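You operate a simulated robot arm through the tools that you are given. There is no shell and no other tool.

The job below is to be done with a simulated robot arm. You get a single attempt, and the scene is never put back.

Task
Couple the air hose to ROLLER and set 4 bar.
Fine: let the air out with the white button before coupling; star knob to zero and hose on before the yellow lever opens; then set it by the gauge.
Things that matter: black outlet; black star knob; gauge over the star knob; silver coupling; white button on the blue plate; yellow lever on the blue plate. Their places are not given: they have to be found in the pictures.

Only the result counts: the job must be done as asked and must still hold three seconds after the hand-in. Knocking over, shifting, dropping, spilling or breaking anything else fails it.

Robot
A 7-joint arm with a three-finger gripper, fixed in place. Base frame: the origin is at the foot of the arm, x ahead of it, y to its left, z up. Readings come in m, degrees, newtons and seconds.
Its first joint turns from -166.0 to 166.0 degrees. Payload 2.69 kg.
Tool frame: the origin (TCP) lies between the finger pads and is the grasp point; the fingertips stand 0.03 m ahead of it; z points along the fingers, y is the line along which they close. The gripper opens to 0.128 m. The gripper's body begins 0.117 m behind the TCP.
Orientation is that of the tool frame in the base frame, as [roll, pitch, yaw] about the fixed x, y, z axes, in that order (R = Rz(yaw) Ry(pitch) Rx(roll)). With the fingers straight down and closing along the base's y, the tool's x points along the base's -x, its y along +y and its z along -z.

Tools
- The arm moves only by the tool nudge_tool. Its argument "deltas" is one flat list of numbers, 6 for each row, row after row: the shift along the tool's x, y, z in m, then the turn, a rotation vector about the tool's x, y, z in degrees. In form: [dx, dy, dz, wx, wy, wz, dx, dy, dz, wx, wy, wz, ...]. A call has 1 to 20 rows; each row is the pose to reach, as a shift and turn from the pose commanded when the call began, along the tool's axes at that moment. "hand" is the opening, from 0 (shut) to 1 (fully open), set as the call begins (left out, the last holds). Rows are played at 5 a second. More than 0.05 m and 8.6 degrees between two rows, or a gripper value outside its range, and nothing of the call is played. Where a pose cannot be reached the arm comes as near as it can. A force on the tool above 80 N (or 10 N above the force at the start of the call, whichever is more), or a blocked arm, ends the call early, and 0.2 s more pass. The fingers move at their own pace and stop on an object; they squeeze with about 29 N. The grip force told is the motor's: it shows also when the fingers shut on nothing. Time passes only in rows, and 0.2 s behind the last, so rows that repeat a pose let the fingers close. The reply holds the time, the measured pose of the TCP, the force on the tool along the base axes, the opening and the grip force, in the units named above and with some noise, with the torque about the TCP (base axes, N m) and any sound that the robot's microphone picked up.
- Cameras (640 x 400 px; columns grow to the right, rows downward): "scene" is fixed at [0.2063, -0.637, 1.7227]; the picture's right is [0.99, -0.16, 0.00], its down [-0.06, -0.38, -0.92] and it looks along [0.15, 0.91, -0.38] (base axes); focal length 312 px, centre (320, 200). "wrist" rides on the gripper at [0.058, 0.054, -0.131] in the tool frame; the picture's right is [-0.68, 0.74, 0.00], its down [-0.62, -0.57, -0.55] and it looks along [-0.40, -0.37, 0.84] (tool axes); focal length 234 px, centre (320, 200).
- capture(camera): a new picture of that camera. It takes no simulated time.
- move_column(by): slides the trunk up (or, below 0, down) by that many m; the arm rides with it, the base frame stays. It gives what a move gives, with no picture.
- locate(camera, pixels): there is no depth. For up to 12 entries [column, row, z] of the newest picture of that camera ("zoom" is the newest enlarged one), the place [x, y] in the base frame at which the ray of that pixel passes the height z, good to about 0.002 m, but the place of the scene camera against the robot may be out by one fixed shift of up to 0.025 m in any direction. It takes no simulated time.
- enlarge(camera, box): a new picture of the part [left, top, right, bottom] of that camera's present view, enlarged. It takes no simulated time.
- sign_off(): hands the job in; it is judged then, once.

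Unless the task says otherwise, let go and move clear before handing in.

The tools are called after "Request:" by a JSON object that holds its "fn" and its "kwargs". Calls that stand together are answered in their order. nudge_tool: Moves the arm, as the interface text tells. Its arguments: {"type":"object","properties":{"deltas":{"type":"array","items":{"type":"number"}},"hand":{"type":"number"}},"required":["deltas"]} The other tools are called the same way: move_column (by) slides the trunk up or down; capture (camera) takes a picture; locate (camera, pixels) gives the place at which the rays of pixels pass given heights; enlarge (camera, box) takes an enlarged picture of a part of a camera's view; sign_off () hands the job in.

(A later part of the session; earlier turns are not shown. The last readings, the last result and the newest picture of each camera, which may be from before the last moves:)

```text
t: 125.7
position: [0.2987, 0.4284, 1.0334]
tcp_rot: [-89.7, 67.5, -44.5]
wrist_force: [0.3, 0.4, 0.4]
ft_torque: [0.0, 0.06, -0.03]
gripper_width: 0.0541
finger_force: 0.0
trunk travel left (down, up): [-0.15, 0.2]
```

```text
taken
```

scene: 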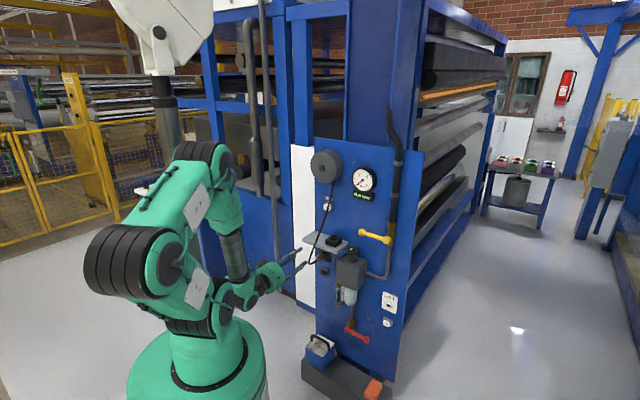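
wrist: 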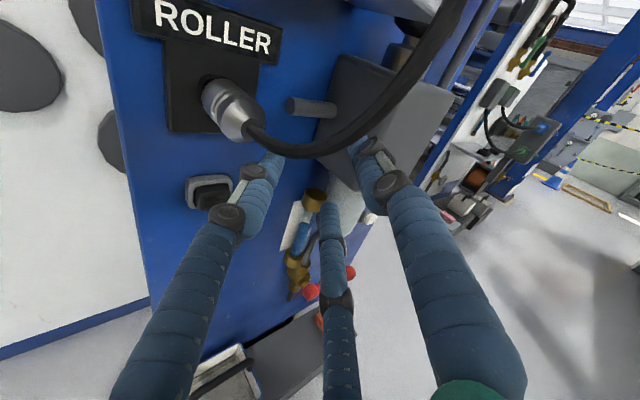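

Same pose and shape as before. Now I'll test crossing to the right side, with the tool at azimuth 60°.

Request:
{"fn": "nudge_tool", "kwargs": {"deltas": [0.0144, -0.0172, 0.0214, -2.68, -1.1, -1.5, 0.0287, -0.0344, 0.0428, -5.36, -2.2, -3, 0.0431, -0.0515, 0.0643, -8.04, -3.3, -4.5, 0.0574, -0.0687, 0.0857, -10.72, -4.4, -6, 0.0718, -0.0859, 0.1071, -13.4, -5.5, -7.5]}}

Request:
{"fn": "capture", "kwargs": {"camera": "scene"}}

```text
t: 126.9
position: [0.3123, 0.4874, 1.0066]
tcp_rot: [-91.4, 61.7, -39.6]
wrist_force: [-0.1, 0.2, 0.2]
ft_torque: [0.03, -0.02, -0.04]
gripper_width: 0.0539
finger_force: 0.1
out of reach, approached as far as the arm can: row 1, 2, 3, 4, 5
trunk travel left (down, up): [-0.15, 0.2]
```

```text
taken
```

scene: 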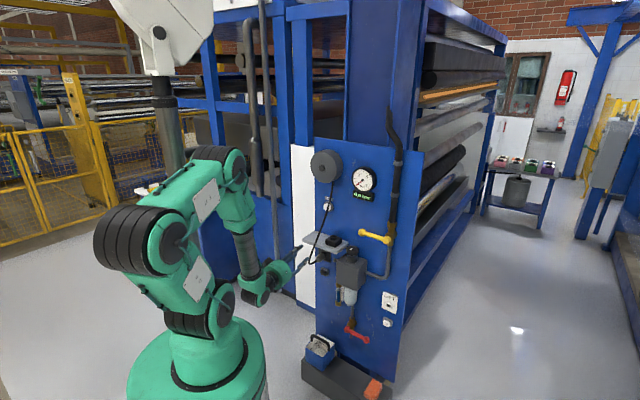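

Still blocked, so the wrist went round the right side again. I'll return to tool-down further to the right, then pitch up with the tool aimed left of the forearm so it passes on the left, as it must have the first time.

Request:
{"fn": "nudge_tool", "kwargs": {"deltas": [-0.0087, -0.0224, -0.006, -2.63, 4.88, 0, -0.0174, -0.0447, -0.012, -5.25, 9.76, 0, -0.0261, -0.0671, -0.018, -7.88, 14.64, 0, -0.0348, -0.0895, -0.0241, -10.5, 19.53, 0, -0.0435, -0.1118, -0.0301, -13.13, 24.41, 0, -0.0522, -0.1342, -0.0361, -15.75, 29.29, 0, -0.0609, -0.1566, -0.0421, -18.38, 34.17, 0, -0.0697, -0.179, -0.0481, -21, 39.05, 0, -0.0784, -0.2013, -0.0541, -23.63, 43.93, 0, -0.0871, -0.2237, -0.0601, -26.25, 48.81, 0, -0.0958, -0.2461, -0.0661, -28.88, 53.69, 0, -0.1045, -0.2684, -0.0722, -31.5, 58.58, 0, -0.1132, -0.2908, -0.0782, -34.13, 63.46, 0, -0.1219, -0.3132, -0.0842, -36.75, 68.34, 0, -0.1306, -0.3355, -0.0902, -39.38, 73.22, 0, -0.1393, -0.3579, -0.0962, -42, 78.1, 0]}}

Request:
{"fn": "capture", "kwargs": {"camera": "scene"}}

```text
t: 130.3
position: [0.452, 0.2511, 1.2753]
tcp_rot: [174.6, 13.1, -100.5]
wrist_force: [-1.9, -1.0, 1.1]
ft_torque: [0.19, -0.25, -0.07]
gripper_width: 0.0539
finger_force: 0.2
out of reach, approached as far as the arm can: row 1, 2, 3, 4, 5, 12, 13, 14, 15, 16
trunk travel left (down, up): [-0.15, 0.2]
```

```text
taken
```

scene: 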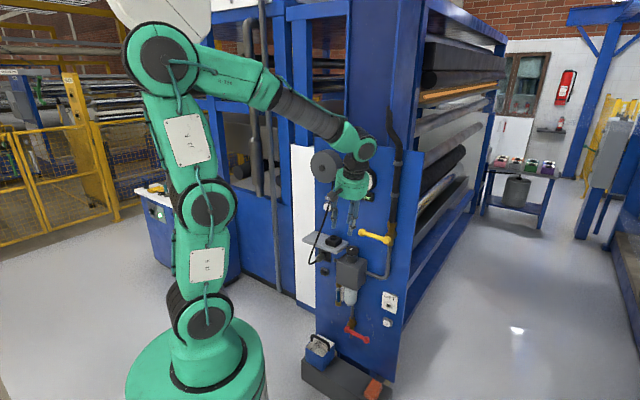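

The tool can't get fully down here (14° short), so this is the wrong branch again. I'll retrace to the level pose and then go round via tool-right and tool-down, which did free it, finishing via tool-left.

Request:
{"fn": "nudge_tool", "kwargs": {"deltas": [-0.0117, 0.0126, 0.027, 3.79, -5.53, -0.68, -0.0234, 0.0251, 0.0541, 7.58, -11.07, -1.37, -0.0352, 0.0377, 0.0811, 11.38, -16.6, -2.05, -0.0469, 0.0502, 0.1081, 15.17, -22.13, -2.73, -0.0586, 0.0628, 0.1351, 18.96, -27.67, -3.42, -0.0703, 0.0753, 0.1622, 22.75, -33.2, -4.1, -0.082, 0.0879, 0.1892, 26.54, -38.73, -4.78, -0.0937, 0.1004, 0.2162, 30.33, -44.27, -5.47, -0.1055, 0.113, 0.2432, 34.13, -49.8, -6.15, -0.1172, 0.1255, 0.2703, 37.92, -55.33, -6.83, -0.1289, 0.1381, 0.2973, 41.71, -60.87, -7.52, -0.1406, 0.1506, 0.3243, 45.5, -66.4, -8.2]}}

Request:
{"fn": "capture", "kwargs": {"camera": "scene"}}

```text
t: 132.9
position: [0.3148, 0.4903, 1.002]
tcp_rot: [-91.6, 61.7, -39.7]
wrist_force: [-0.9, -0.4, 0.1]
ft_torque: [-0.01, 0.03, 0.03]
gripper_width: 0.0536
finger_force: 0.0
trunk travel left (down, up): [-0.15, 0.2]
```

```text
taken
```

scene: 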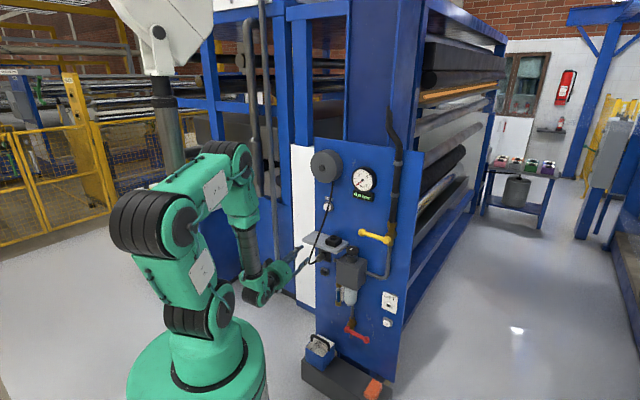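

Back at the level pose without trouble. I'll quickly test whether yaw to the left is free now.

Request:
{"fn": "nudge_tool", "kwargs": {"deltas": [0, 0, 0, -3.5, -1.9, 0, 0, 0, 0, -7, -3.8, 0, 0, 0, 0, -10.6, -5.7, 0]}}

```text
t: 133.7
position: [0.3151, 0.49, 1.0034]
tcp_rot: [-91.8, 61.9, -28.0]
wrist_force: [0.3, 0.5, 0.2]
ft_torque: [-0.01, -0.01, -0.01]
gripper_width: 0.0537
finger_force: 0.0
trunk travel left (down, up): [-0.15, 0.2]
```

Yaw to the left is free now; this is the branch I need. Before opening the valve, I'll verify the connection and gauge and look closely at the yellow lever.

Request:
{"fn": "enlarge", "kwargs": {"camera": "scene", "box": [355, 215, 405, 255]}}

Request:
{"fn": "enlarge", "kwargs": {"camera": "scene", "box": [300, 220, 360, 275]}}

Request:
{"fn": "enlarge", "kwargs": {"camera": "scene", "box": [340, 160, 390, 205]}}

Request:
{"fn": "capture", "kwargs": {"camera": "wrist"}}

```text
10.00 times, centred on (380, 235) of scene
```

zoom: 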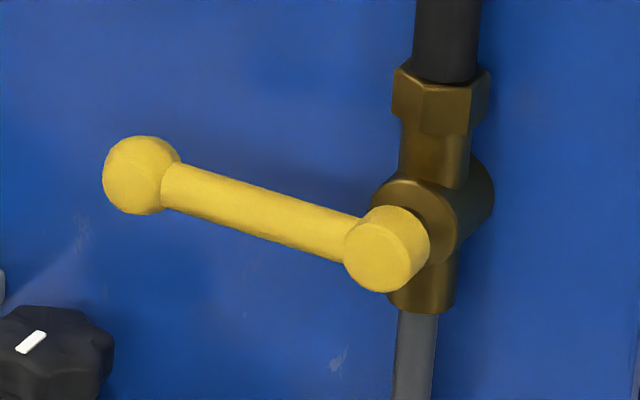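

```text
7.27 times, centred on (330, 248) of scene
```

zoom: 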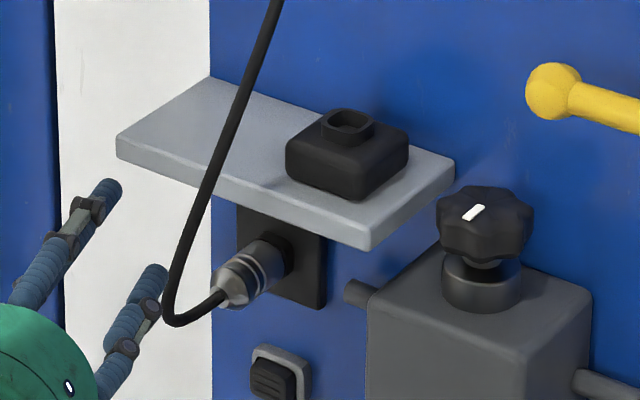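

```text
8.89 times, centred on (365, 182) of scene
```

zoom: 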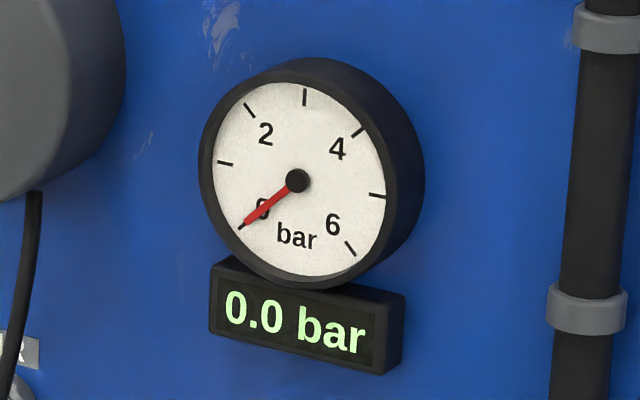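

```text
taken
```

wrist: 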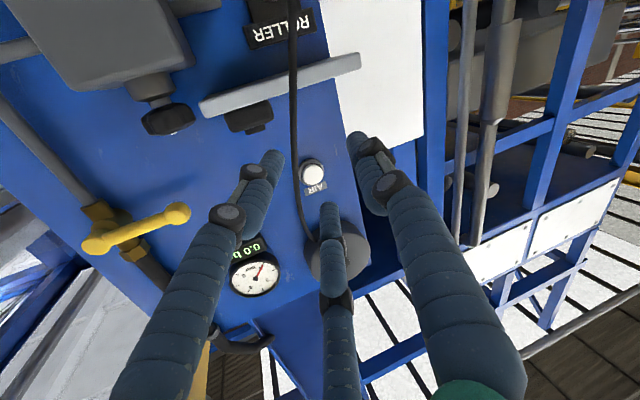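

The gauge is 0.0, the hose is on ROLLER and the knob mark is at zero, so the lever can be opened. I'll close the fingers into a fist and move to a staging point in front of the lever.

Request:
{"fn": "nudge_tool", "kwargs": {"deltas": [0.0123, -0.0327, -0.006, -1.26, -0.67, -0.02, 0.0246, -0.0654, -0.012, -2.52, -1.34, -0.04, 0.0369, -0.0981, -0.018, -3.77, -2.01, -0.06, 0.0492, -0.1309, -0.02, -5.03, -2.69, -0.09, 0.0614, -0.1636, -0.02, -6.29, -3.36, -0.11, 0.0737, -0.1963, -0.018, -7.55, -4.03, -0.13, 0.086, -0.229, -0.013, -8.8, -4.7, -0.15, 0.0983, -0.2617, -0.008, -10.06, -5.37, -0.17], "hand": 0}}

Request:
{"fn": "capture", "kwargs": {"camera": "wrist"}}

Request:
{"fn": "capture", "kwargs": {"camera": "scene"}}

```text
t: 135.5
position: [0.559, 0.3631, 1.0391]
tcp_rot: [-91.9, 62.0, -16.5]
wrist_force: [0.5, 0.5, -0.2]
ft_torque: [-0.04, -0.02, -0.06]
gripper_width: 0.0022
finger_force: 28.8
trunk travel left (down, up): [-0.15, 0.2]
```

```text
taken
```

wrist: 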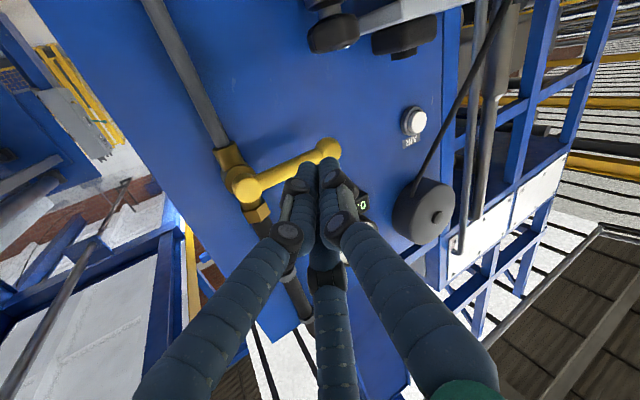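

```text
taken
```

scene: 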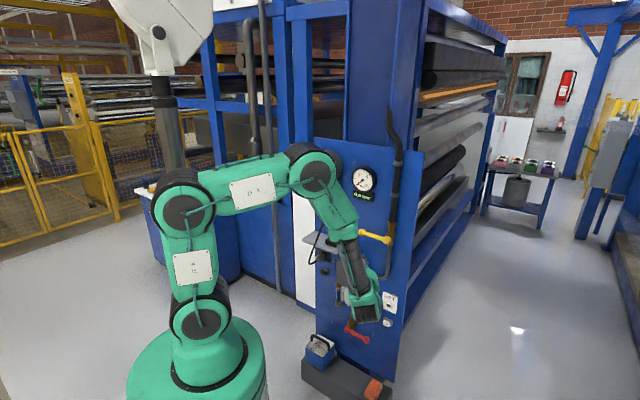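

The fist is in front of the lever, with the ball at about (328,150) and the hub at (241,184). I'll refine their positions.

Request:
{"fn": "locate", "kwargs": {"camera": "wrist", "pixels": [[328, 150, 1.06], [328, 150, 1.08], [241, 184, 1.06], [241, 184, 1.08], [285, 172, 1.06], [285, 172, 1.08]]}}

Request:
{"fn": "enlarge", "kwargs": {"camera": "wrist", "box": [200, 100, 380, 235]}}

```text
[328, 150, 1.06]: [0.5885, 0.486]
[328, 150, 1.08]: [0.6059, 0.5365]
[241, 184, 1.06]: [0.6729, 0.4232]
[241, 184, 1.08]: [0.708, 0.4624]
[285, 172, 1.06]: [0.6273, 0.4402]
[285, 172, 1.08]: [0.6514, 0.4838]
```

```text
2.96 times, centred on (290, 168) of wrist
```

zoom: 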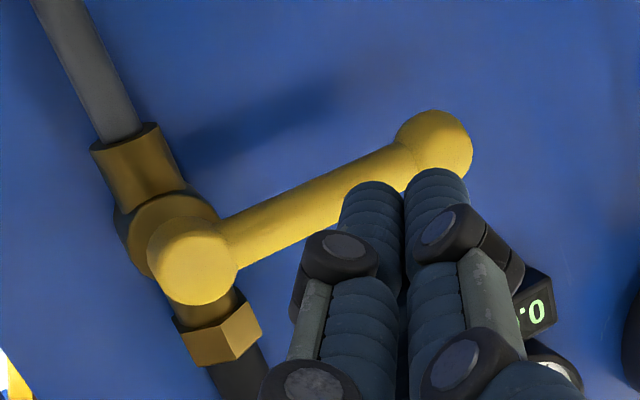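

The ball is at about (0.603, 0.526, 1.076), as before. I'll bring the fist in just under the lever bar next to the ball.

Request:
{"fn": "nudge_tool", "kwargs": {"deltas": [0.0021, -0.0035, 0.0362, 0, 0, 0, 0.0042, -0.007, 0.0724, 0, 0, 0, 0.0062, -0.0106, 0.1085, 0, 0, 0, 0.0083, -0.0141, 0.1447, 0, 0, 0]}}

Request:
{"fn": "capture", "kwargs": {"camera": "wrist"}}

Request:
{"fn": "enlarge", "kwargs": {"camera": "scene", "box": [345, 215, 405, 265]}}

```text
t: 136.5
position: [0.6139, 0.4961, 1.0368]
tcp_rot: [-91.9, 61.8, -16.5]
wrist_force: [-0.3, -0.5, 0.6]
ft_torque: [0.03, 0.04, -0.02]
gripper_width: 0.0021
finger_force: 28.6
trunk travel left (down, up): [-0.15, 0.2]
```

```text
taken
```

wrist: 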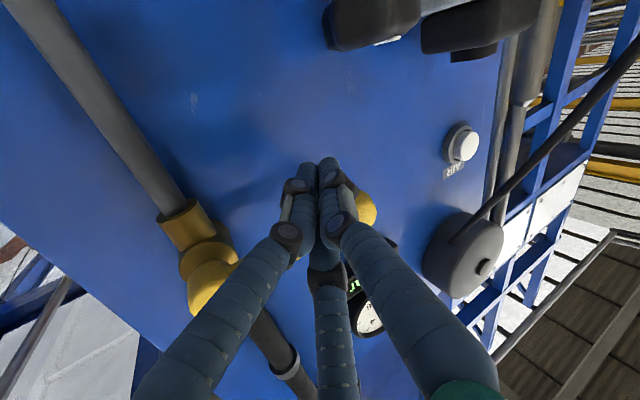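

```text
8.00 times, centred on (375, 240) of scene
```

zoom: 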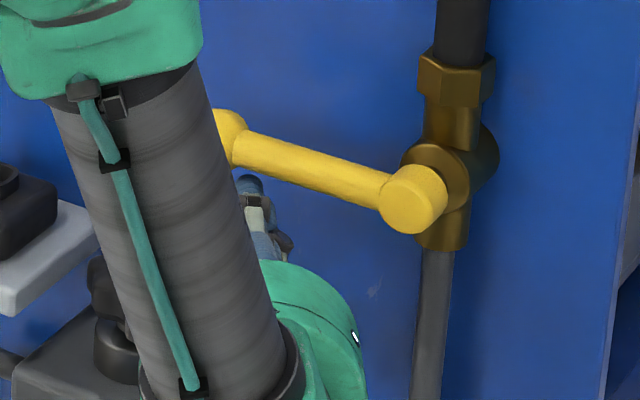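

The fist is just below the bar. I'll push up a few millimetres and see whether the lever gives.

Request:
{"fn": "nudge_tool", "kwargs": {"deltas": [-0.0053, -0.0028, 0, 0, 0, 0, -0.0106, -0.0056, 0, 0, 0, 0, -0.0141, -0.0075, 0, 0, 0, 0, -0.0177, -0.0094, 0, 0, 0, 0]}}

Request:
{"fn": "enlarge", "kwargs": {"camera": "scene", "box": [345, 215, 405, 265]}}

```text
t: 137.5
position: [0.6133, 0.4967, 1.0493]
tcp_rot: [-93.1, 62.2, -17.7]
wrist_force: [12.0, -6.6, -46.0]
ft_torque: [-0.55, 0.27, -0.68]
gripper_width: 0.0019
finger_force: 28.6
trunk travel left (down, up): [-0.15, 0.2]
```

```text
8.00 times, centred on (375, 240) of scene
```

zoom: 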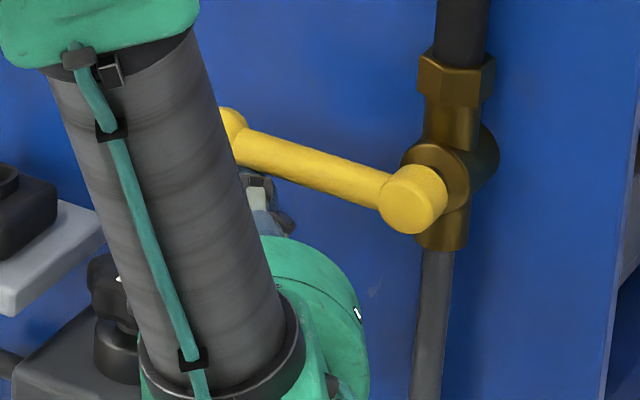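

It doesn't yield: 46 N with no movement upward. I'll drop off, go round in front and come in above the bar to push down instead.

Request:
{"fn": "nudge_tool", "kwargs": {"deltas": [0.0177, 0.0094, 0, 0, 0, 0, 0.0177, 0.0094, -0.045, 0, 0, 0, 0.0177, 0.0094, -0.09, 0, 0, 0, -0.018, -0.009, -0.09, 0, 0, 0, -0.053, -0.0282, -0.09, 0, 0, 0, -0.053, -0.0282, -0.045, 0, 0, 0, -0.053, -0.0282, 0, 0, 0, 0]}}

Request:
{"fn": "enlarge", "kwargs": {"camera": "scene", "box": [345, 205, 405, 255]}}

Request:
{"fn": "capture", "kwargs": {"camera": "wrist"}}

```text
t: 139.1
position: [0.6141, 0.502, 1.1174]
tcp_rot: [-91.8, 61.9, -16.4]
wrist_force: [0.3, -1.0, 0.1]
ft_torque: [-0.01, -0.02, -0.04]
gripper_width: 0.0022
finger_force: 28.9
trunk travel left (down, up): [-0.15, 0.2]
```

```text
8.00 times, centred on (375, 230) of scene
```

zoom: 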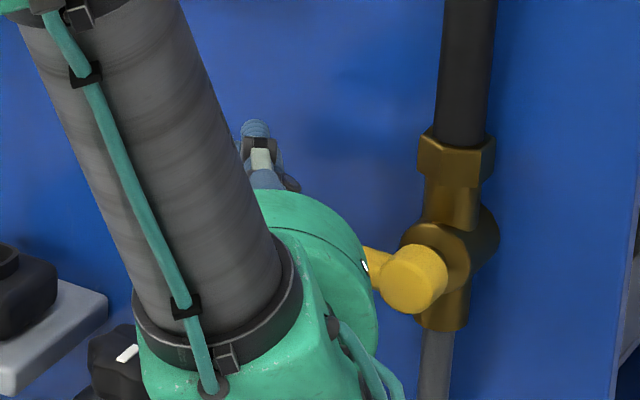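

```text
taken
```

wrist: 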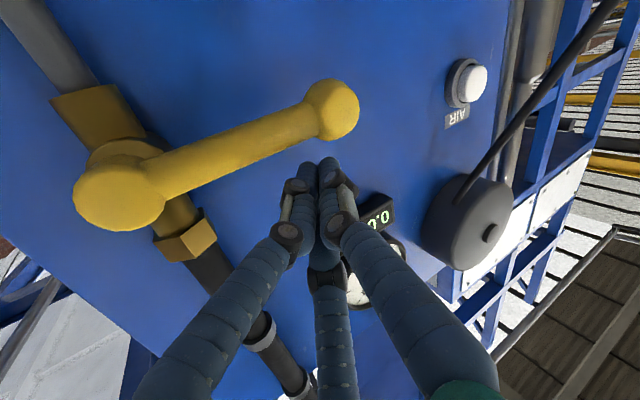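

The fist is above the bar now. I'll push down gently.

Request:
{"fn": "nudge_tool", "kwargs": {"deltas": [0.0106, 0.0056, 0.0002, 0, 0, 0, 0.0177, 0.0094, 0.0003, 0, 0, 0, 0.0212, 0.0113, 0.0004, 0, 0, 0, 0.0247, 0.0131, 0.0004, 0, 0, 0]}}

Request:
{"fn": "enlarge", "kwargs": {"camera": "scene", "box": [345, 205, 405, 255]}}

Request:
{"fn": "capture", "kwargs": {"camera": "wrist"}}

```text
t: 140.1
position: [0.6149, 0.4984, 1.0884]
tcp_rot: [-91.9, 61.9, -16.6]
wrist_force: [-0.9, -0.5, 0.6]
ft_torque: [0.02, -0.03, 0.03]
gripper_width: 0.0023
finger_force: 29.2
trunk travel left (down, up): [-0.15, 0.2]
```

```text
8.00 times, centred on (375, 230) of scene
```

zoom: 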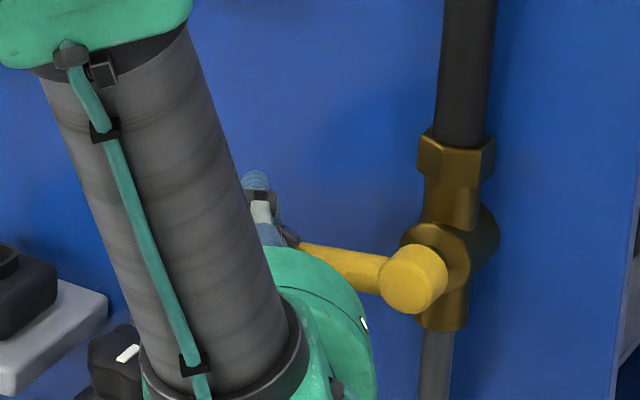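

```text
taken
```

wrist: 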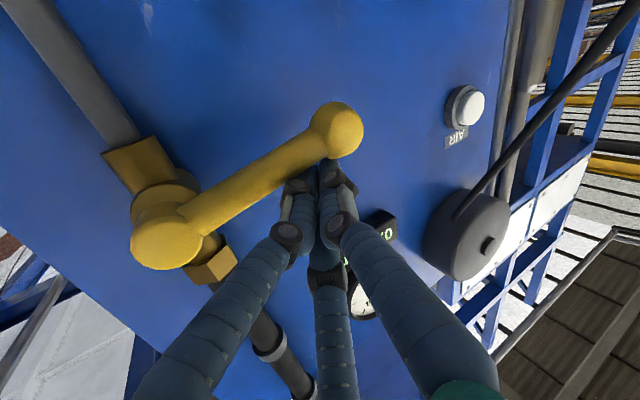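

No contact yet; the fingertips are just above the bar. I'll continue down.

Request:
{"fn": "nudge_tool", "kwargs": {"deltas": [0.0044, 0.0023, 0.0001, 0, 0, 0, 0.0088, 0.0047, 0.0002, 0, 0, 0, 0.0132, 0.007, 0.0002, 0, 0, 0, 0.0177, 0.0094, 0.0003, 0, 0, 0]}}

Request:
{"fn": "capture", "kwargs": {"camera": "wrist"}}

```text
t: 141.1
position: [0.6142, 0.497, 1.0686]
tcp_rot: [-91.7, 61.9, -16.5]
wrist_force: [-0.2, 0.2, -1.0]
ft_torque: [0.02, -0.02, -0.01]
gripper_width: 0.0022
finger_force: 29.4
trunk travel left (down, up): [-0.15, 0.2]
```

```text
taken
```

wrist: 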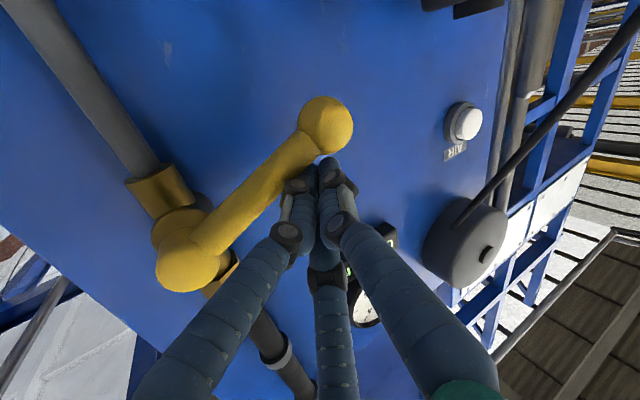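

The lever moves easily downward; it's at about 17° now. I'll follow its arc down and to the right toward vertical.

Request:
{"fn": "nudge_tool", "kwargs": {"deltas": [0.0196, 0.0073, -0.0013, 0, 0, 0, 0.0362, 0.01, -0.0041, 0, 0, 0, 0.0527, 0.0101, -0.0084, 0, 0, 0, 0.0686, 0.0075, -0.0139, 0, 0, 0]}}

Request:
{"fn": "capture", "kwargs": {"camera": "wrist"}}

Request:
{"fn": "enlarge", "kwargs": {"camera": "scene", "box": [345, 205, 405, 265]}}

```text
t: 142.1
position: [0.6351, 0.4756, 1.0039]
tcp_rot: [-91.9, 61.9, -16.8]
wrist_force: [0.2, -0.4, -0.1]
ft_torque: [0.0, 0.03, -0.03]
gripper_width: 0.002
finger_force: 29.2
trunk travel left (down, up): [-0.15, 0.2]
```

```text
taken
```

wrist: 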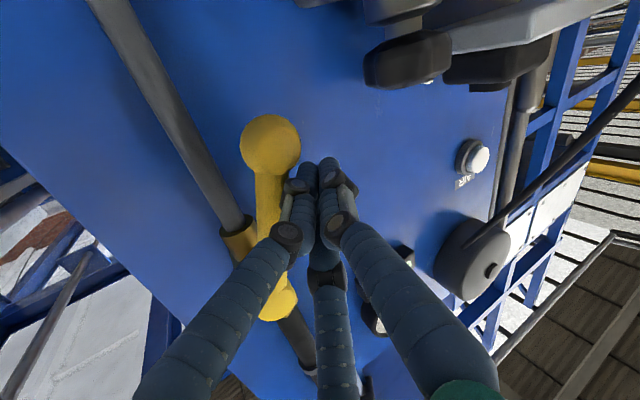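

```text
6.67 times, centred on (375, 235) of scene
```

zoom: 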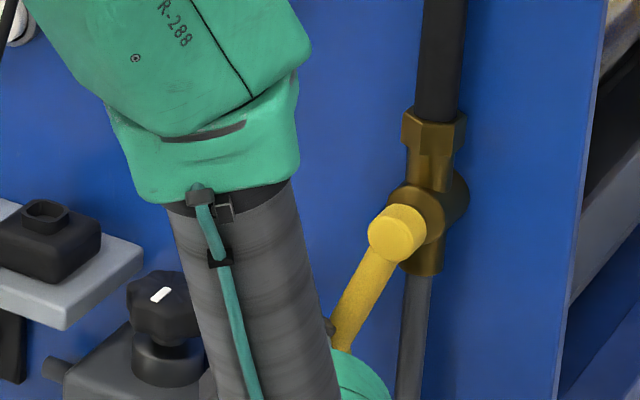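

The lever is at about 60° with negligible force. I'll take it on to vertical.

Request:
{"fn": "nudge_tool", "kwargs": {"deltas": [0.0149, -0.0051, -0.0065, 0, 0, 0, 0.0283, -0.0126, -0.0139, 0, 0, 0, 0.0376, -0.0203, -0.0203, 0, 0, 0]}}

Request:
{"fn": "capture", "kwargs": {"camera": "wrist"}}

Request:
{"fn": "enlarge", "kwargs": {"camera": "scene", "box": [345, 205, 405, 265]}}

Request:
{"fn": "enlarge", "kwargs": {"camera": "scene", "box": [335, 155, 395, 205]}}

```text
t: 142.9
position: [0.6584, 0.4511, 0.9859]
tcp_rot: [-91.4, 61.7, -15.6]
wrist_force: [-46.9, 31.2, 32.2]
ft_torque: [-0.05, 0.03, 0.01]
gripper_width: 0.002
finger_force: 28.7
trunk travel left (down, up): [-0.15, 0.2]
```

```text
taken
```

wrist: 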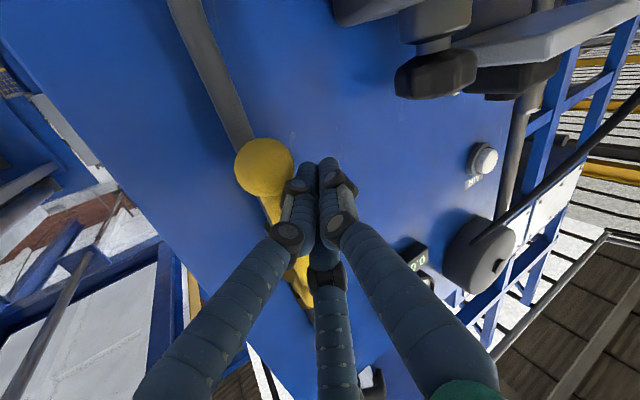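

```text
6.67 times, centred on (375, 235) of scene
```

zoom: 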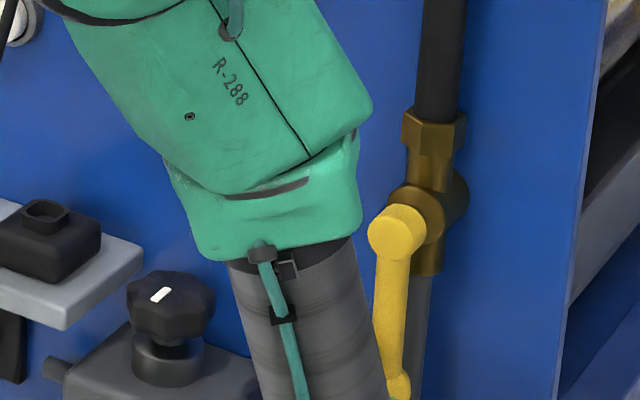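

```text
8.00 times, centred on (365, 180) of scene
```

zoom: 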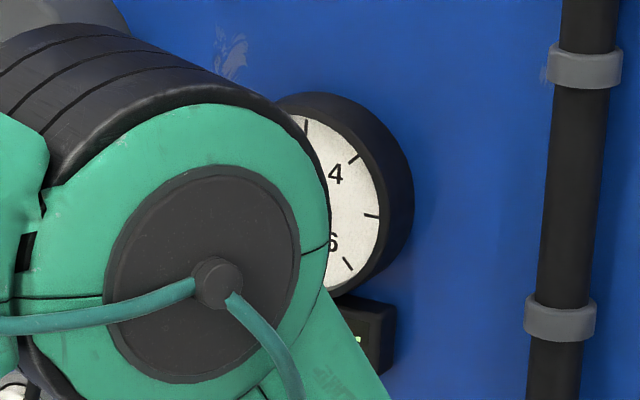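

The lever is vertical, in line with the pipe, and against its stop (55 N). I'll ease off to the left and back away, then read the gauge.

Request:
{"fn": "nudge_tool", "kwargs": {"deltas": [-0.0062, 0.0114, 0.0075, 0, 0, 0, -0.0083, 0.0152, -0.02, 0, 0, 0, -0.0083, 0.0152, -0.06, 0, 0, 0, -0.0083, 0.0152, -0.1, 0, 0, 0, -0.0083, 0.0152, -0.14, 0, 0, 0]}}

Request:
{"fn": "capture", "kwargs": {"camera": "scene"}}

Request:
{"fn": "capture", "kwargs": {"camera": "wrist"}}

Request:
{"fn": "enlarge", "kwargs": {"camera": "scene", "box": [345, 150, 405, 265]}}

```text
t: 144.1
position: [0.6111, 0.3161, 0.9822]
tcp_rot: [-91.8, 61.9, -16.6]
wrist_force: [0.2, 0.1, 0.7]
ft_torque: [-0.03, -0.01, 0.01]
gripper_width: 0.0023
finger_force: 28.8
trunk travel left (down, up): [-0.15, 0.2]
```

```text
taken
```

scene: 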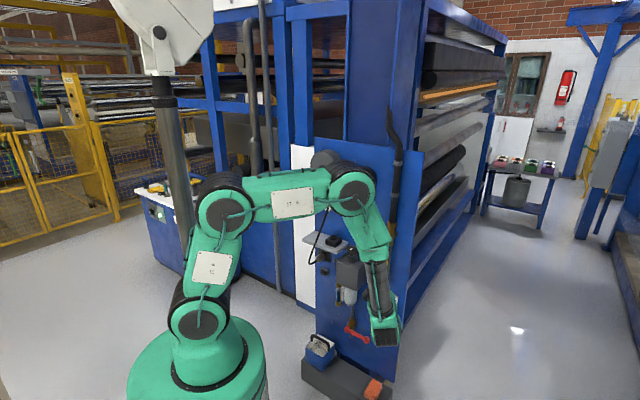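

```text
taken
```

wrist: 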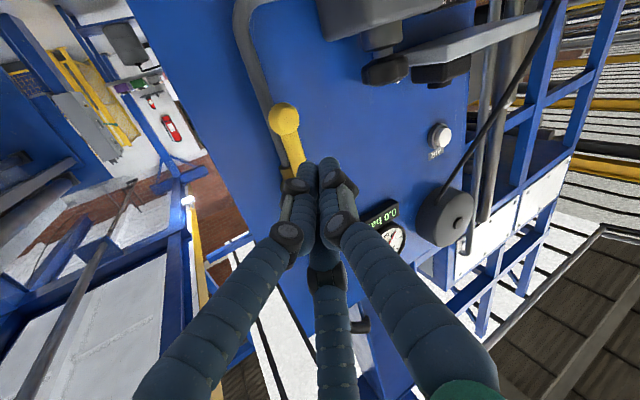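

```text
3.48 times, centred on (375, 208) of scene
```

zoom: 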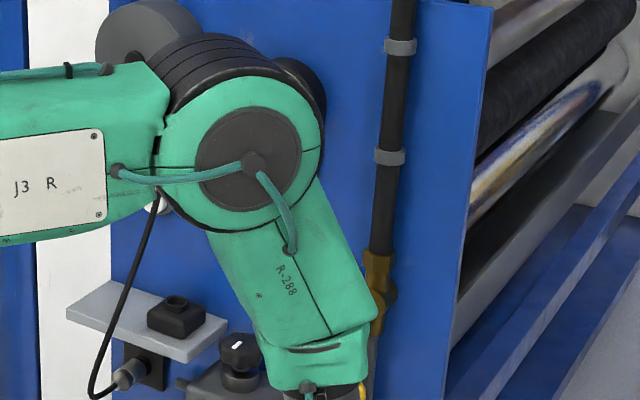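

The wrist view shows "0.0 bar" with the lever open, as it should with the knob at zero. Now to the knob: I'll take up the same grip pose as before, level at azimuth 90°, roll −30°, 86 mm opening.

Request:
{"fn": "nudge_tool", "kwargs": {"deltas": [-0.0084, 0.0165, 0.0365, -3.16, -1.93, -0.53, -0.0169, 0.033, 0.073, -6.33, -3.86, -1.05, -0.0253, 0.0494, 0.1094, -9.49, -5.79, -1.58, -0.0337, 0.0659, 0.1459, -12.65, -7.72, -2.1], "hand": 0.672}}

Request:
{"fn": "capture", "kwargs": {"camera": "wrist"}}

Request:
{"fn": "enlarge", "kwargs": {"camera": "wrist", "box": [240, 50, 400, 170]}}

```text
t: 145.1
position: [0.5774, 0.4791, 0.9805]
tcp_rot: [-90.6, 60.0, -0.5]
wrist_force: [0.1, -1.3, 0.5]
ft_torque: [0.0, -0.02, -0.03]
gripper_width: 0.0858
finger_force: 0.1
trunk travel left (down, up): [-0.15, 0.2]
```

```text
taken
```

wrist: 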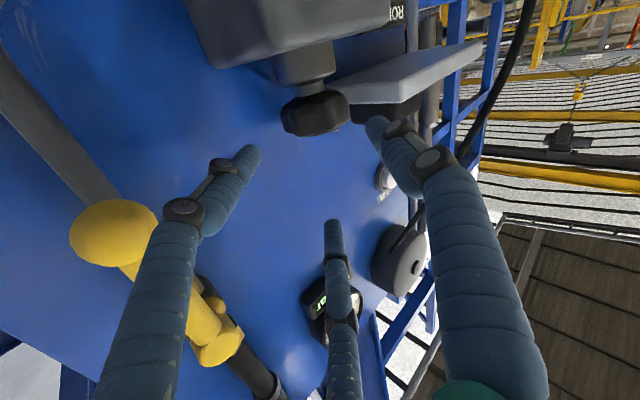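

```text
3.33 times, centred on (320, 110) of wrist
```

zoom: 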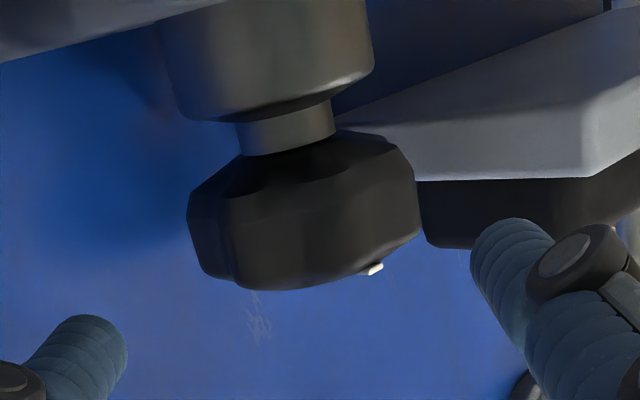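

Same standoff as before; the knob is centred and the lowered lever is clear to the right. I'll move in to straddle the knob.

Request:
{"fn": "nudge_tool", "kwargs": {"deltas": [0.0004, 0.0006, 0.02, 0, 0, 0, 0.0008, 0.0012, 0.04, 0, 0, 0, 0.0012, 0.0019, 0.06, 0, 0, 0, 0.0012, 0.0019, 0.0774, 0, 0, 0]}}

Request:
{"fn": "capture", "kwargs": {"camera": "wrist"}}

Request:
{"fn": "capture", "kwargs": {"camera": "scene"}}

```text
t: 146.1
position: [0.5767, 0.5564, 0.9786]
tcp_rot: [-90.4, 59.9, -0.6]
wrist_force: [-0.9, -0.3, 0.4]
ft_torque: [0.04, 0.0, 0.01]
gripper_width: 0.0859
finger_force: 0.0
trunk travel left (down, up): [-0.15, 0.2]
```

```text
taken
```

wrist: 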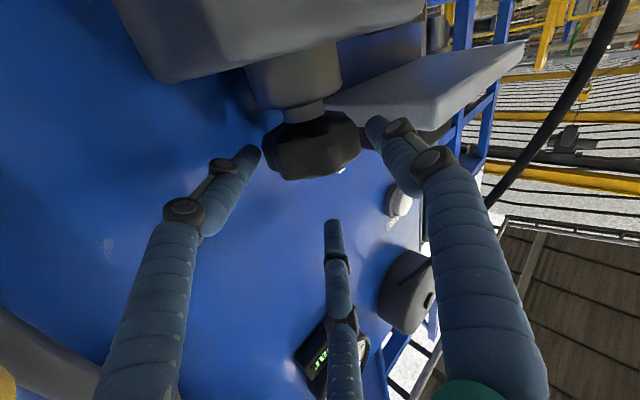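

```text
taken
```

scene: 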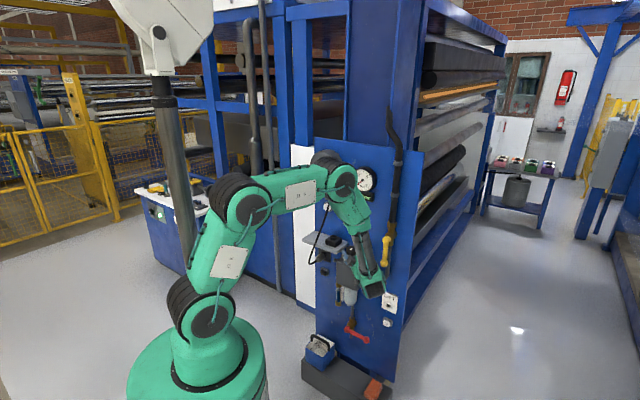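

The fingers straddle the knob with no contact. I'll close and turn it 28° clockwise (seen from above), then read the gauge.

Request:
{"fn": "nudge_tool", "kwargs": {"deltas": [0, 0, 0, 0, 0, 0, 0, 0, 0, 0, 0, 0, 0, 0, 0, 0, 0, 0, -0.0013, 0.0023, 0.0002, 6.06, 3.5, 0, -0.0027, 0.0046, 0.0007, 12.12, 7, 0, -0.0039, 0.0068, 0.0015, 18.19, 10.5, 0, -0.0052, 0.0089, 0.0026, 24.25, 14, 0], "hand": 0.4}}

Request:
{"fn": "enlarge", "kwargs": {"camera": "scene", "box": [335, 155, 395, 205]}}

Request:
{"fn": "capture", "kwargs": {"camera": "wrist"}}

Request:
{"fn": "enlarge", "kwargs": {"camera": "scene", "box": [320, 225, 380, 265]}}

```text
t: 147.7
position: [0.5668, 0.5584, 0.979]
tcp_rot: [-90.3, 59.8, -28.5]
wrist_force: [1.6, 14.7, -0.3]
ft_torque: [-0.37, -0.17, 0.13]
gripper_width: 0.0691
finger_force: 45.1
trunk travel left (down, up): [-0.15, 0.2]
```

```text
8.00 times, centred on (365, 180) of scene
```

zoom: 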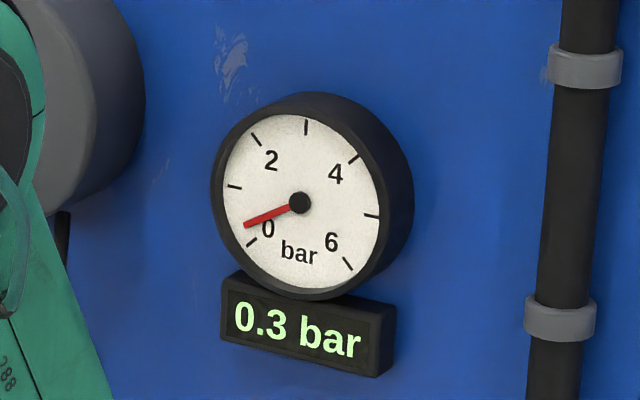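

```text
taken
```

wrist: 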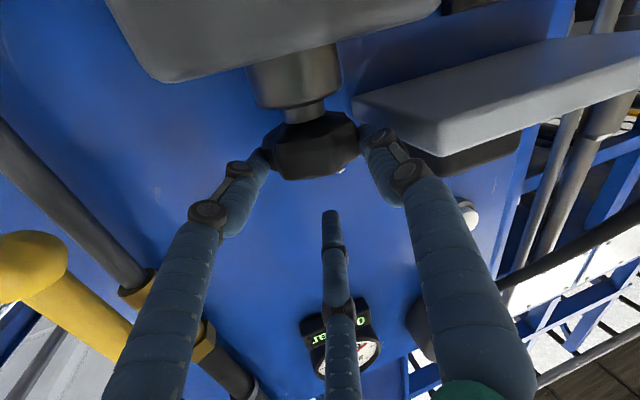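

```text
10.00 times, centred on (350, 245) of scene
```

zoom: 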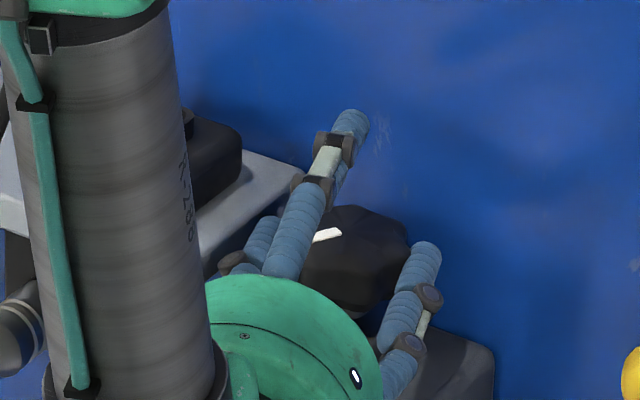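

Clockwise raises the pressure: the gauge shows 0.3 bar. I'll open, swing back 38° and check the settled reading.

Request:
{"fn": "nudge_tool", "kwargs": {"deltas": [0, 0, 0, 0, 0, 0, 0.0015, -0.0025, 0.0002, -6.58, -3.8, 0, 0.0029, -0.005, 0.0008, -13.16, -7.6, 0, 0.0043, -0.0074, 0.0017, -19.74, -11.4, 0, 0.0056, -0.0096, 0.003, -26.33, -15.2, 0, 0.0068, -0.0117, 0.0047, -32.9, -19, 0], "hand": 0.63}}

Request:
{"fn": "enlarge", "kwargs": {"camera": "scene", "box": [335, 155, 395, 205]}}

Request:
{"fn": "capture", "kwargs": {"camera": "wrist"}}

Request:
{"fn": "enlarge", "kwargs": {"camera": "scene", "box": [320, 225, 380, 265]}}

```text
t: 149.1
position: [0.5792, 0.5547, 0.9784]
tcp_rot: [-90.5, 60.0, 9.4]
wrist_force: [-0.3, 0.1, 0.5]
ft_torque: [-0.05, -0.01, -0.03]
gripper_width: 0.0806
finger_force: 0.1
trunk travel left (down, up): [-0.15, 0.2]
```

```text
8.00 times, centred on (365, 180) of scene
```

zoom: 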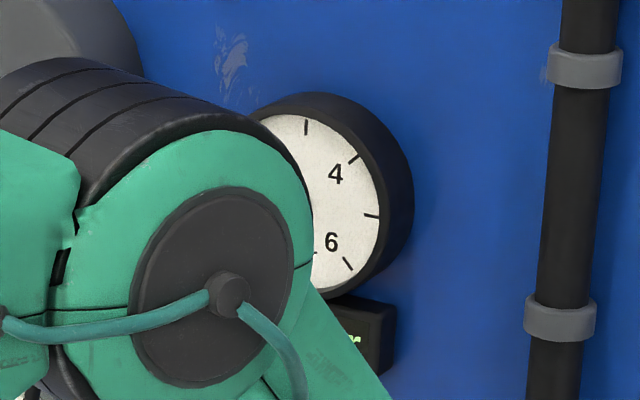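

```text
taken
```

wrist: 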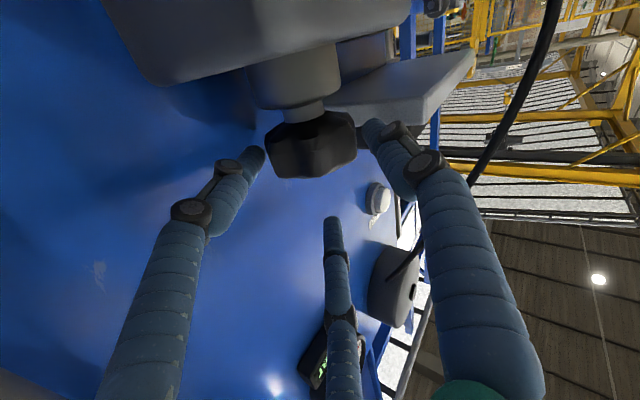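

```text
10.00 times, centred on (350, 245) of scene
```

zoom: 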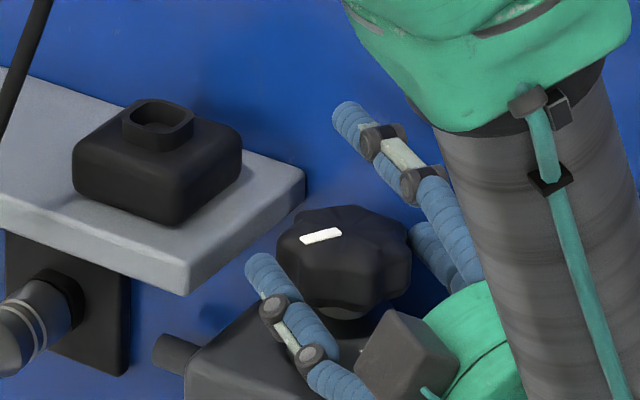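

The mark has moved with the turn. Next stroke: close and turn 40° clockwise.

Request:
{"fn": "nudge_tool", "kwargs": {"deltas": [0, 0, 0, 0, 0, 0, 0, 0, 0, 0, 0, 0, 0, 0, 0, 0, 0, 0, -0.0015, 0.0027, 0.0002, 6.93, 4, 0, -0.003, 0.0053, 0.0009, 13.86, 8, 0, -0.0045, 0.0077, 0.0019, 20.78, 12, 0, -0.0058, 0.0101, 0.0033, 27.71, 16, 0, -0.0071, 0.0122, 0.0051, 34.64, 20, 0], "hand": 0.4}}

Request:
{"fn": "enlarge", "kwargs": {"camera": "scene", "box": [335, 155, 395, 205]}}

```text
t: 150.9
position: [0.5658, 0.5578, 0.9774]
tcp_rot: [-90.5, 60.0, -30.6]
wrist_force: [3.8, -3.1, -4.1]
ft_torque: [-0.62, -0.06, -0.11]
gripper_width: 0.0682
finger_force: 45.1
trunk travel left (down, up): [-0.15, 0.2]
```

```text
8.00 times, centred on (365, 180) of scene
```

zoom: 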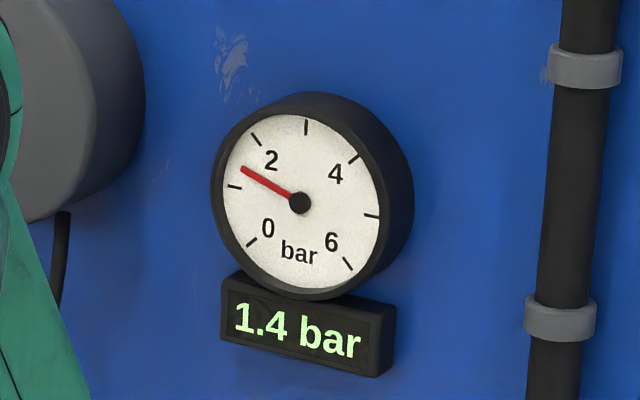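

1.4 bar now. I'll hold for a second to see whether the gauge lags behind the knob.

Request:
{"fn": "nudge_tool", "kwargs": {"deltas": [0, 0, 0, 0, 0, 0, 0, 0, 0, 0, 0, 0, 0, 0, 0, 0, 0, 0, 0, 0, 0, 0, 0, 0, 0, 0, 0, 0, 0, 0]}}

Request:
{"fn": "enlarge", "kwargs": {"camera": "scene", "box": [335, 155, 395, 205]}}

```text
t: 152.1
position: [0.5657, 0.5578, 0.9777]
tcp_rot: [-90.5, 59.9, -30.5]
wrist_force: [2.0, -7.8, -8.6]
ft_torque: [-0.38, -0.06, -0.09]
gripper_width: 0.0684
finger_force: 44.8
trunk travel left (down, up): [-0.15, 0.2]
```

```text
8.00 times, centred on (365, 180) of scene
```

zoom: 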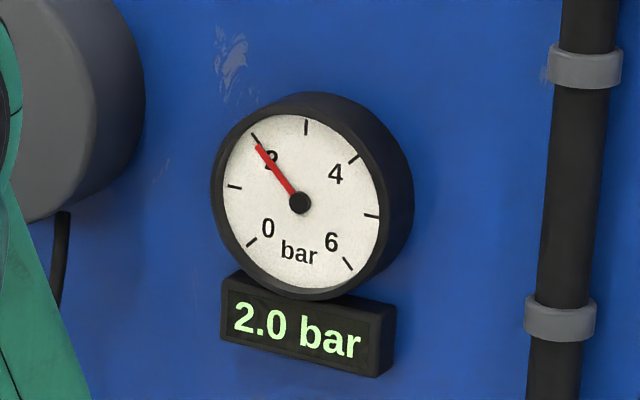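

The gauge does lag: 2.0 bar now and perhaps still rising. I'll wait until it settles.

Request:
{"fn": "nudge_tool", "kwargs": {"deltas": [0, 0, 0, 0, 0, 0, 0, 0, 0, 0, 0, 0, 0, 0, 0, 0, 0, 0, 0, 0, 0, 0, 0, 0, 0, 0, 0, 0, 0, 0, 0, 0, 0, 0, 0, 0, 0, 0, 0, 0, 0, 0, 0, 0, 0, 0, 0, 0, 0, 0, 0, 0, 0, 0, 0, 0, 0, 0, 0, 0]}}

Request:
{"fn": "enlarge", "kwargs": {"camera": "scene", "box": [335, 155, 395, 205]}}

```text
t: 154.3
position: [0.5648, 0.5573, 0.9764]
tcp_rot: [-90.6, 59.9, -30.5]
wrist_force: [0.1, -4.2, -12.7]
ft_torque: [-0.35, 0.15, -0.07]
gripper_width: 0.0677
finger_force: 45.2
trunk travel left (down, up): [-0.15, 0.2]
```

```text
8.00 times, centred on (365, 180) of scene
```

zoom: 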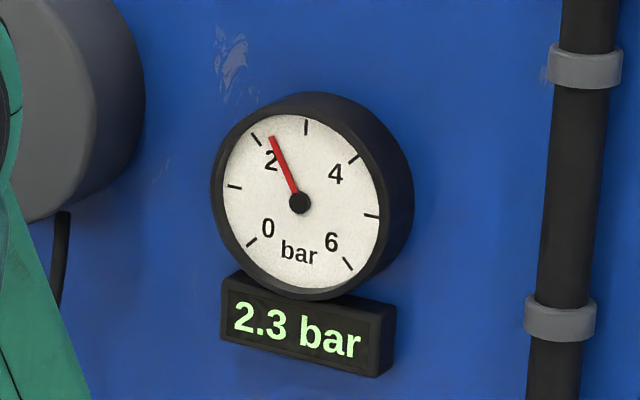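

It's settling near 2.3–2.4 bar for about 69° of turn, roughly 0.034 bar per degree, so 4 bar needs about 48° more. I'll open and swing back 40°.

Request:
{"fn": "nudge_tool", "kwargs": {"deltas": [0, 0, 0, 0, 0, 0, 0.0015, -0.0027, 0.0002, -6.93, -4, 0, 0.003, -0.0053, 0.0009, -13.86, -8, 0, 0.0045, -0.0077, 0.0019, -20.78, -12, 0, 0.0058, -0.0101, 0.0033, -27.71, -16, 0, 0.0071, -0.0122, 0.0051, -34.64, -20, 0], "hand": 0.63}}

Request:
{"fn": "capture", "kwargs": {"camera": "wrist"}}

```text
t: 155.7
position: [0.5807, 0.5539, 0.9776]
tcp_rot: [-90.6, 60.0, 9.4]
wrist_force: [-0.4, -0.5, -0.5]
ft_torque: [0.02, 0.01, -0.04]
gripper_width: 0.0808
finger_force: 0.1
trunk travel left (down, up): [-0.15, 0.2]
```

```text
taken
```

wrist: 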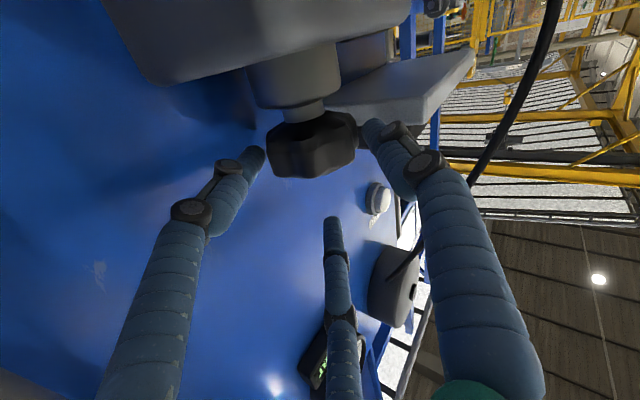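

Now I'll close again and turn 40° clockwise, then wait for it to settle.

Request:
{"fn": "nudge_tool", "kwargs": {"deltas": [0, 0, 0, 0, 0, 0, 0, 0, 0, 0, 0, 0, 0, 0, 0, 0, 0, 0, -0.0015, 0.0027, 0.0002, 6.93, 4, 0, -0.003, 0.0053, 0.0009, 13.86, 8, 0, -0.0045, 0.0077, 0.0019, 20.78, 12, 0, -0.0058, 0.0101, 0.0033, 27.71, 16, 0, -0.0071, 0.0122, 0.0051, 34.64, 20, 0, -0.0071, 0.0122, 0.0051, 34.64, 20, 0, -0.0071, 0.0122, 0.0051, 34.64, 20, 0, -0.0071, 0.0122, 0.0051, 34.64, 20, 0, -0.0071, 0.0122, 0.0051, 34.64, 20, 0, -0.0071, 0.0122, 0.0051, 34.64, 20, 0, -0.0071, 0.0122, 0.0051, 34.64, 20, 0, -0.0071, 0.0122, 0.0051, 34.64, 20, 0, -0.0071, 0.0122, 0.0051, 34.64, 20, 0, -0.0071, 0.0122, 0.0051, 34.64, 20, 0, -0.0071, 0.0122, 0.0051, 34.64, 20, 0, -0.0071, 0.0122, 0.0051, 34.64, 20, 0, -0.0071, 0.0122, 0.0051, 34.64, 20, 0], "hand": 0.4}}

Request:
{"fn": "enlarge", "kwargs": {"camera": "scene", "box": [335, 155, 395, 205]}}

```text
t: 159.9
position: [0.5661, 0.5572, 0.9778]
tcp_rot: [-90.4, 59.8, -30.6]
wrist_force: [-4.7, -8.8, -5.9]
ft_torque: [-0.26, 0.2, -0.02]
gripper_width: 0.0669
finger_force: 45.5
trunk travel left (down, up): [-0.15, 0.2]
```

```text
8.00 times, centred on (365, 180) of scene
```

zoom: 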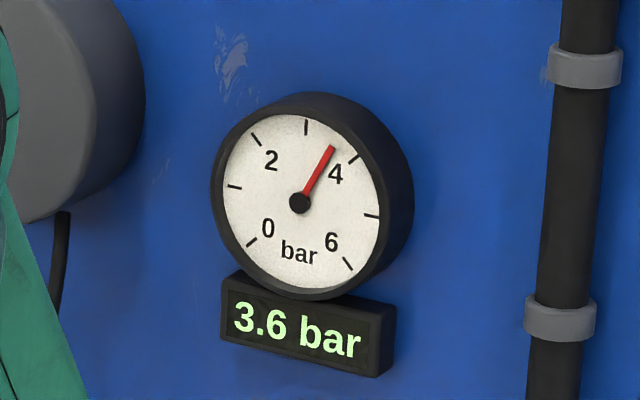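

3.6 bar and settling. I'll wait a couple more seconds for the final value.

Request:
{"fn": "nudge_tool", "kwargs": {"deltas": [0, 0, 0, 0, 0, 0, 0, 0, 0, 0, 0, 0, 0, 0, 0, 0, 0, 0, 0, 0, 0, 0, 0, 0, 0, 0, 0, 0, 0, 0, 0, 0, 0, 0, 0, 0, 0, 0, 0, 0, 0, 0, 0, 0, 0, 0, 0, 0, 0, 0, 0, 0, 0, 0, 0, 0, 0, 0, 0, 0, 0, 0, 0, 0, 0, 0, 0, 0, 0, 0, 0, 0]}}

Request:
{"fn": "enlarge", "kwargs": {"camera": "scene", "box": [335, 155, 395, 205]}}

```text
t: 162.5
position: [0.5657, 0.5572, 0.9774]
tcp_rot: [-90.4, 59.8, -30.4]
wrist_force: [-5.7, -8.2, -7.6]
ft_torque: [-0.28, 0.21, 0.01]
gripper_width: 0.0675
finger_force: 45.7
trunk travel left (down, up): [-0.15, 0.2]
```

```text
8.00 times, centred on (365, 180) of scene
```

zoom: 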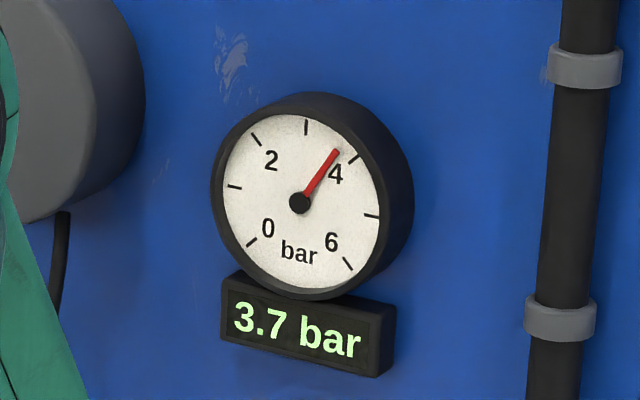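

Settled at 3.7 bar, so about 8–9° more is needed. I'll open and swing back 18° for a fresh grip.

Request:
{"fn": "nudge_tool", "kwargs": {"deltas": [0, 0, 0, 0, 0, 0, 0.0011, -0.002, 0.0001, -5.2, -3, 0, 0.0023, -0.004, 0.0005, -10.4, -6, 0, 0.0034, -0.0059, 0.0011, -15.6, -9, 0], "hand": 0.63}}

Request:
{"fn": "enlarge", "kwargs": {"camera": "scene", "box": [335, 155, 395, 205]}}

```text
t: 163.5
position: [0.5726, 0.5546, 0.9781]
tcp_rot: [-90.6, 60.0, -12.4]
wrist_force: [0.0, 0.3, 0.2]
ft_torque: [0.02, -0.02, -0.03]
gripper_width: 0.0806
finger_force: 0.0
trunk travel left (down, up): [-0.15, 0.2]
```

```text
8.00 times, centred on (365, 180) of scene
```

zoom: 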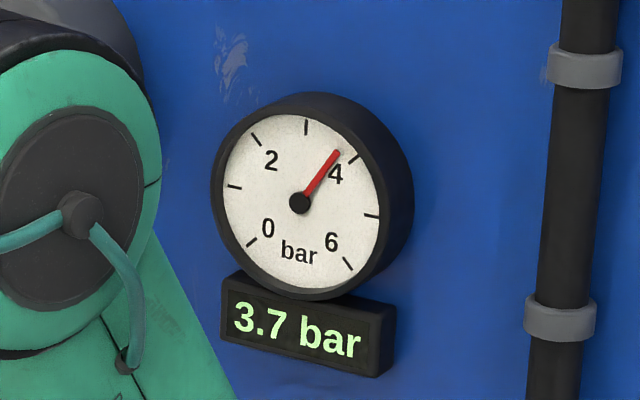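

It holds 3.7 bar with the hand open, and the gauge is readable from here. Now I'll close and turn 8° clockwise, then wait.

Request:
{"fn": "nudge_tool", "kwargs": {"deltas": [0, 0, 0, 0, 0, 0, 0, 0, 0, 0, 0, 0, 0, 0, 0, 0, 0, 0, -0.0008, 0.0013, 0.0001, 3.46, 2, 0, -0.0015, 0.0027, 0.0002, 6.93, 4, 0, -0.0015, 0.0027, 0.0002, 6.93, 4, 0, -0.0015, 0.0027, 0.0002, 6.93, 4, 0, -0.0015, 0.0027, 0.0002, 6.93, 4, 0, -0.0015, 0.0027, 0.0002, 6.93, 4, 0, -0.0015, 0.0027, 0.0002, 6.93, 4, 0, -0.0015, 0.0027, 0.0002, 6.93, 4, 0, -0.0015, 0.0027, 0.0002, 6.93, 4, 0, -0.0015, 0.0027, 0.0002, 6.93, 4, 0, -0.0015, 0.0027, 0.0002, 6.93, 4, 0, -0.0015, 0.0027, 0.0002, 6.93, 4, 0, -0.0015, 0.0027, 0.0002, 6.93, 4, 0, -0.0015, 0.0027, 0.0002, 6.93, 4, 0, -0.0015, 0.0027, 0.0002, 6.93, 4, 0, -0.0015, 0.0027, 0.0002, 6.93, 4, 0, -0.0015, 0.0027, 0.0002, 6.93, 4, 0, -0.0015, 0.0027, 0.0002, 6.93, 4, 0], "hand": 0.4}}

Request:
{"fn": "enlarge", "kwargs": {"camera": "scene", "box": [335, 155, 395, 205]}}

```text
refused: deltas must be a list of 6 to 120 entries
```

```text
8.00 times, centred on (365, 180) of scene
```

zoom: 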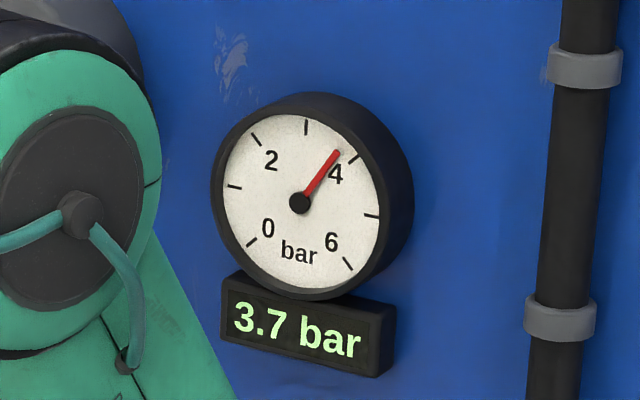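

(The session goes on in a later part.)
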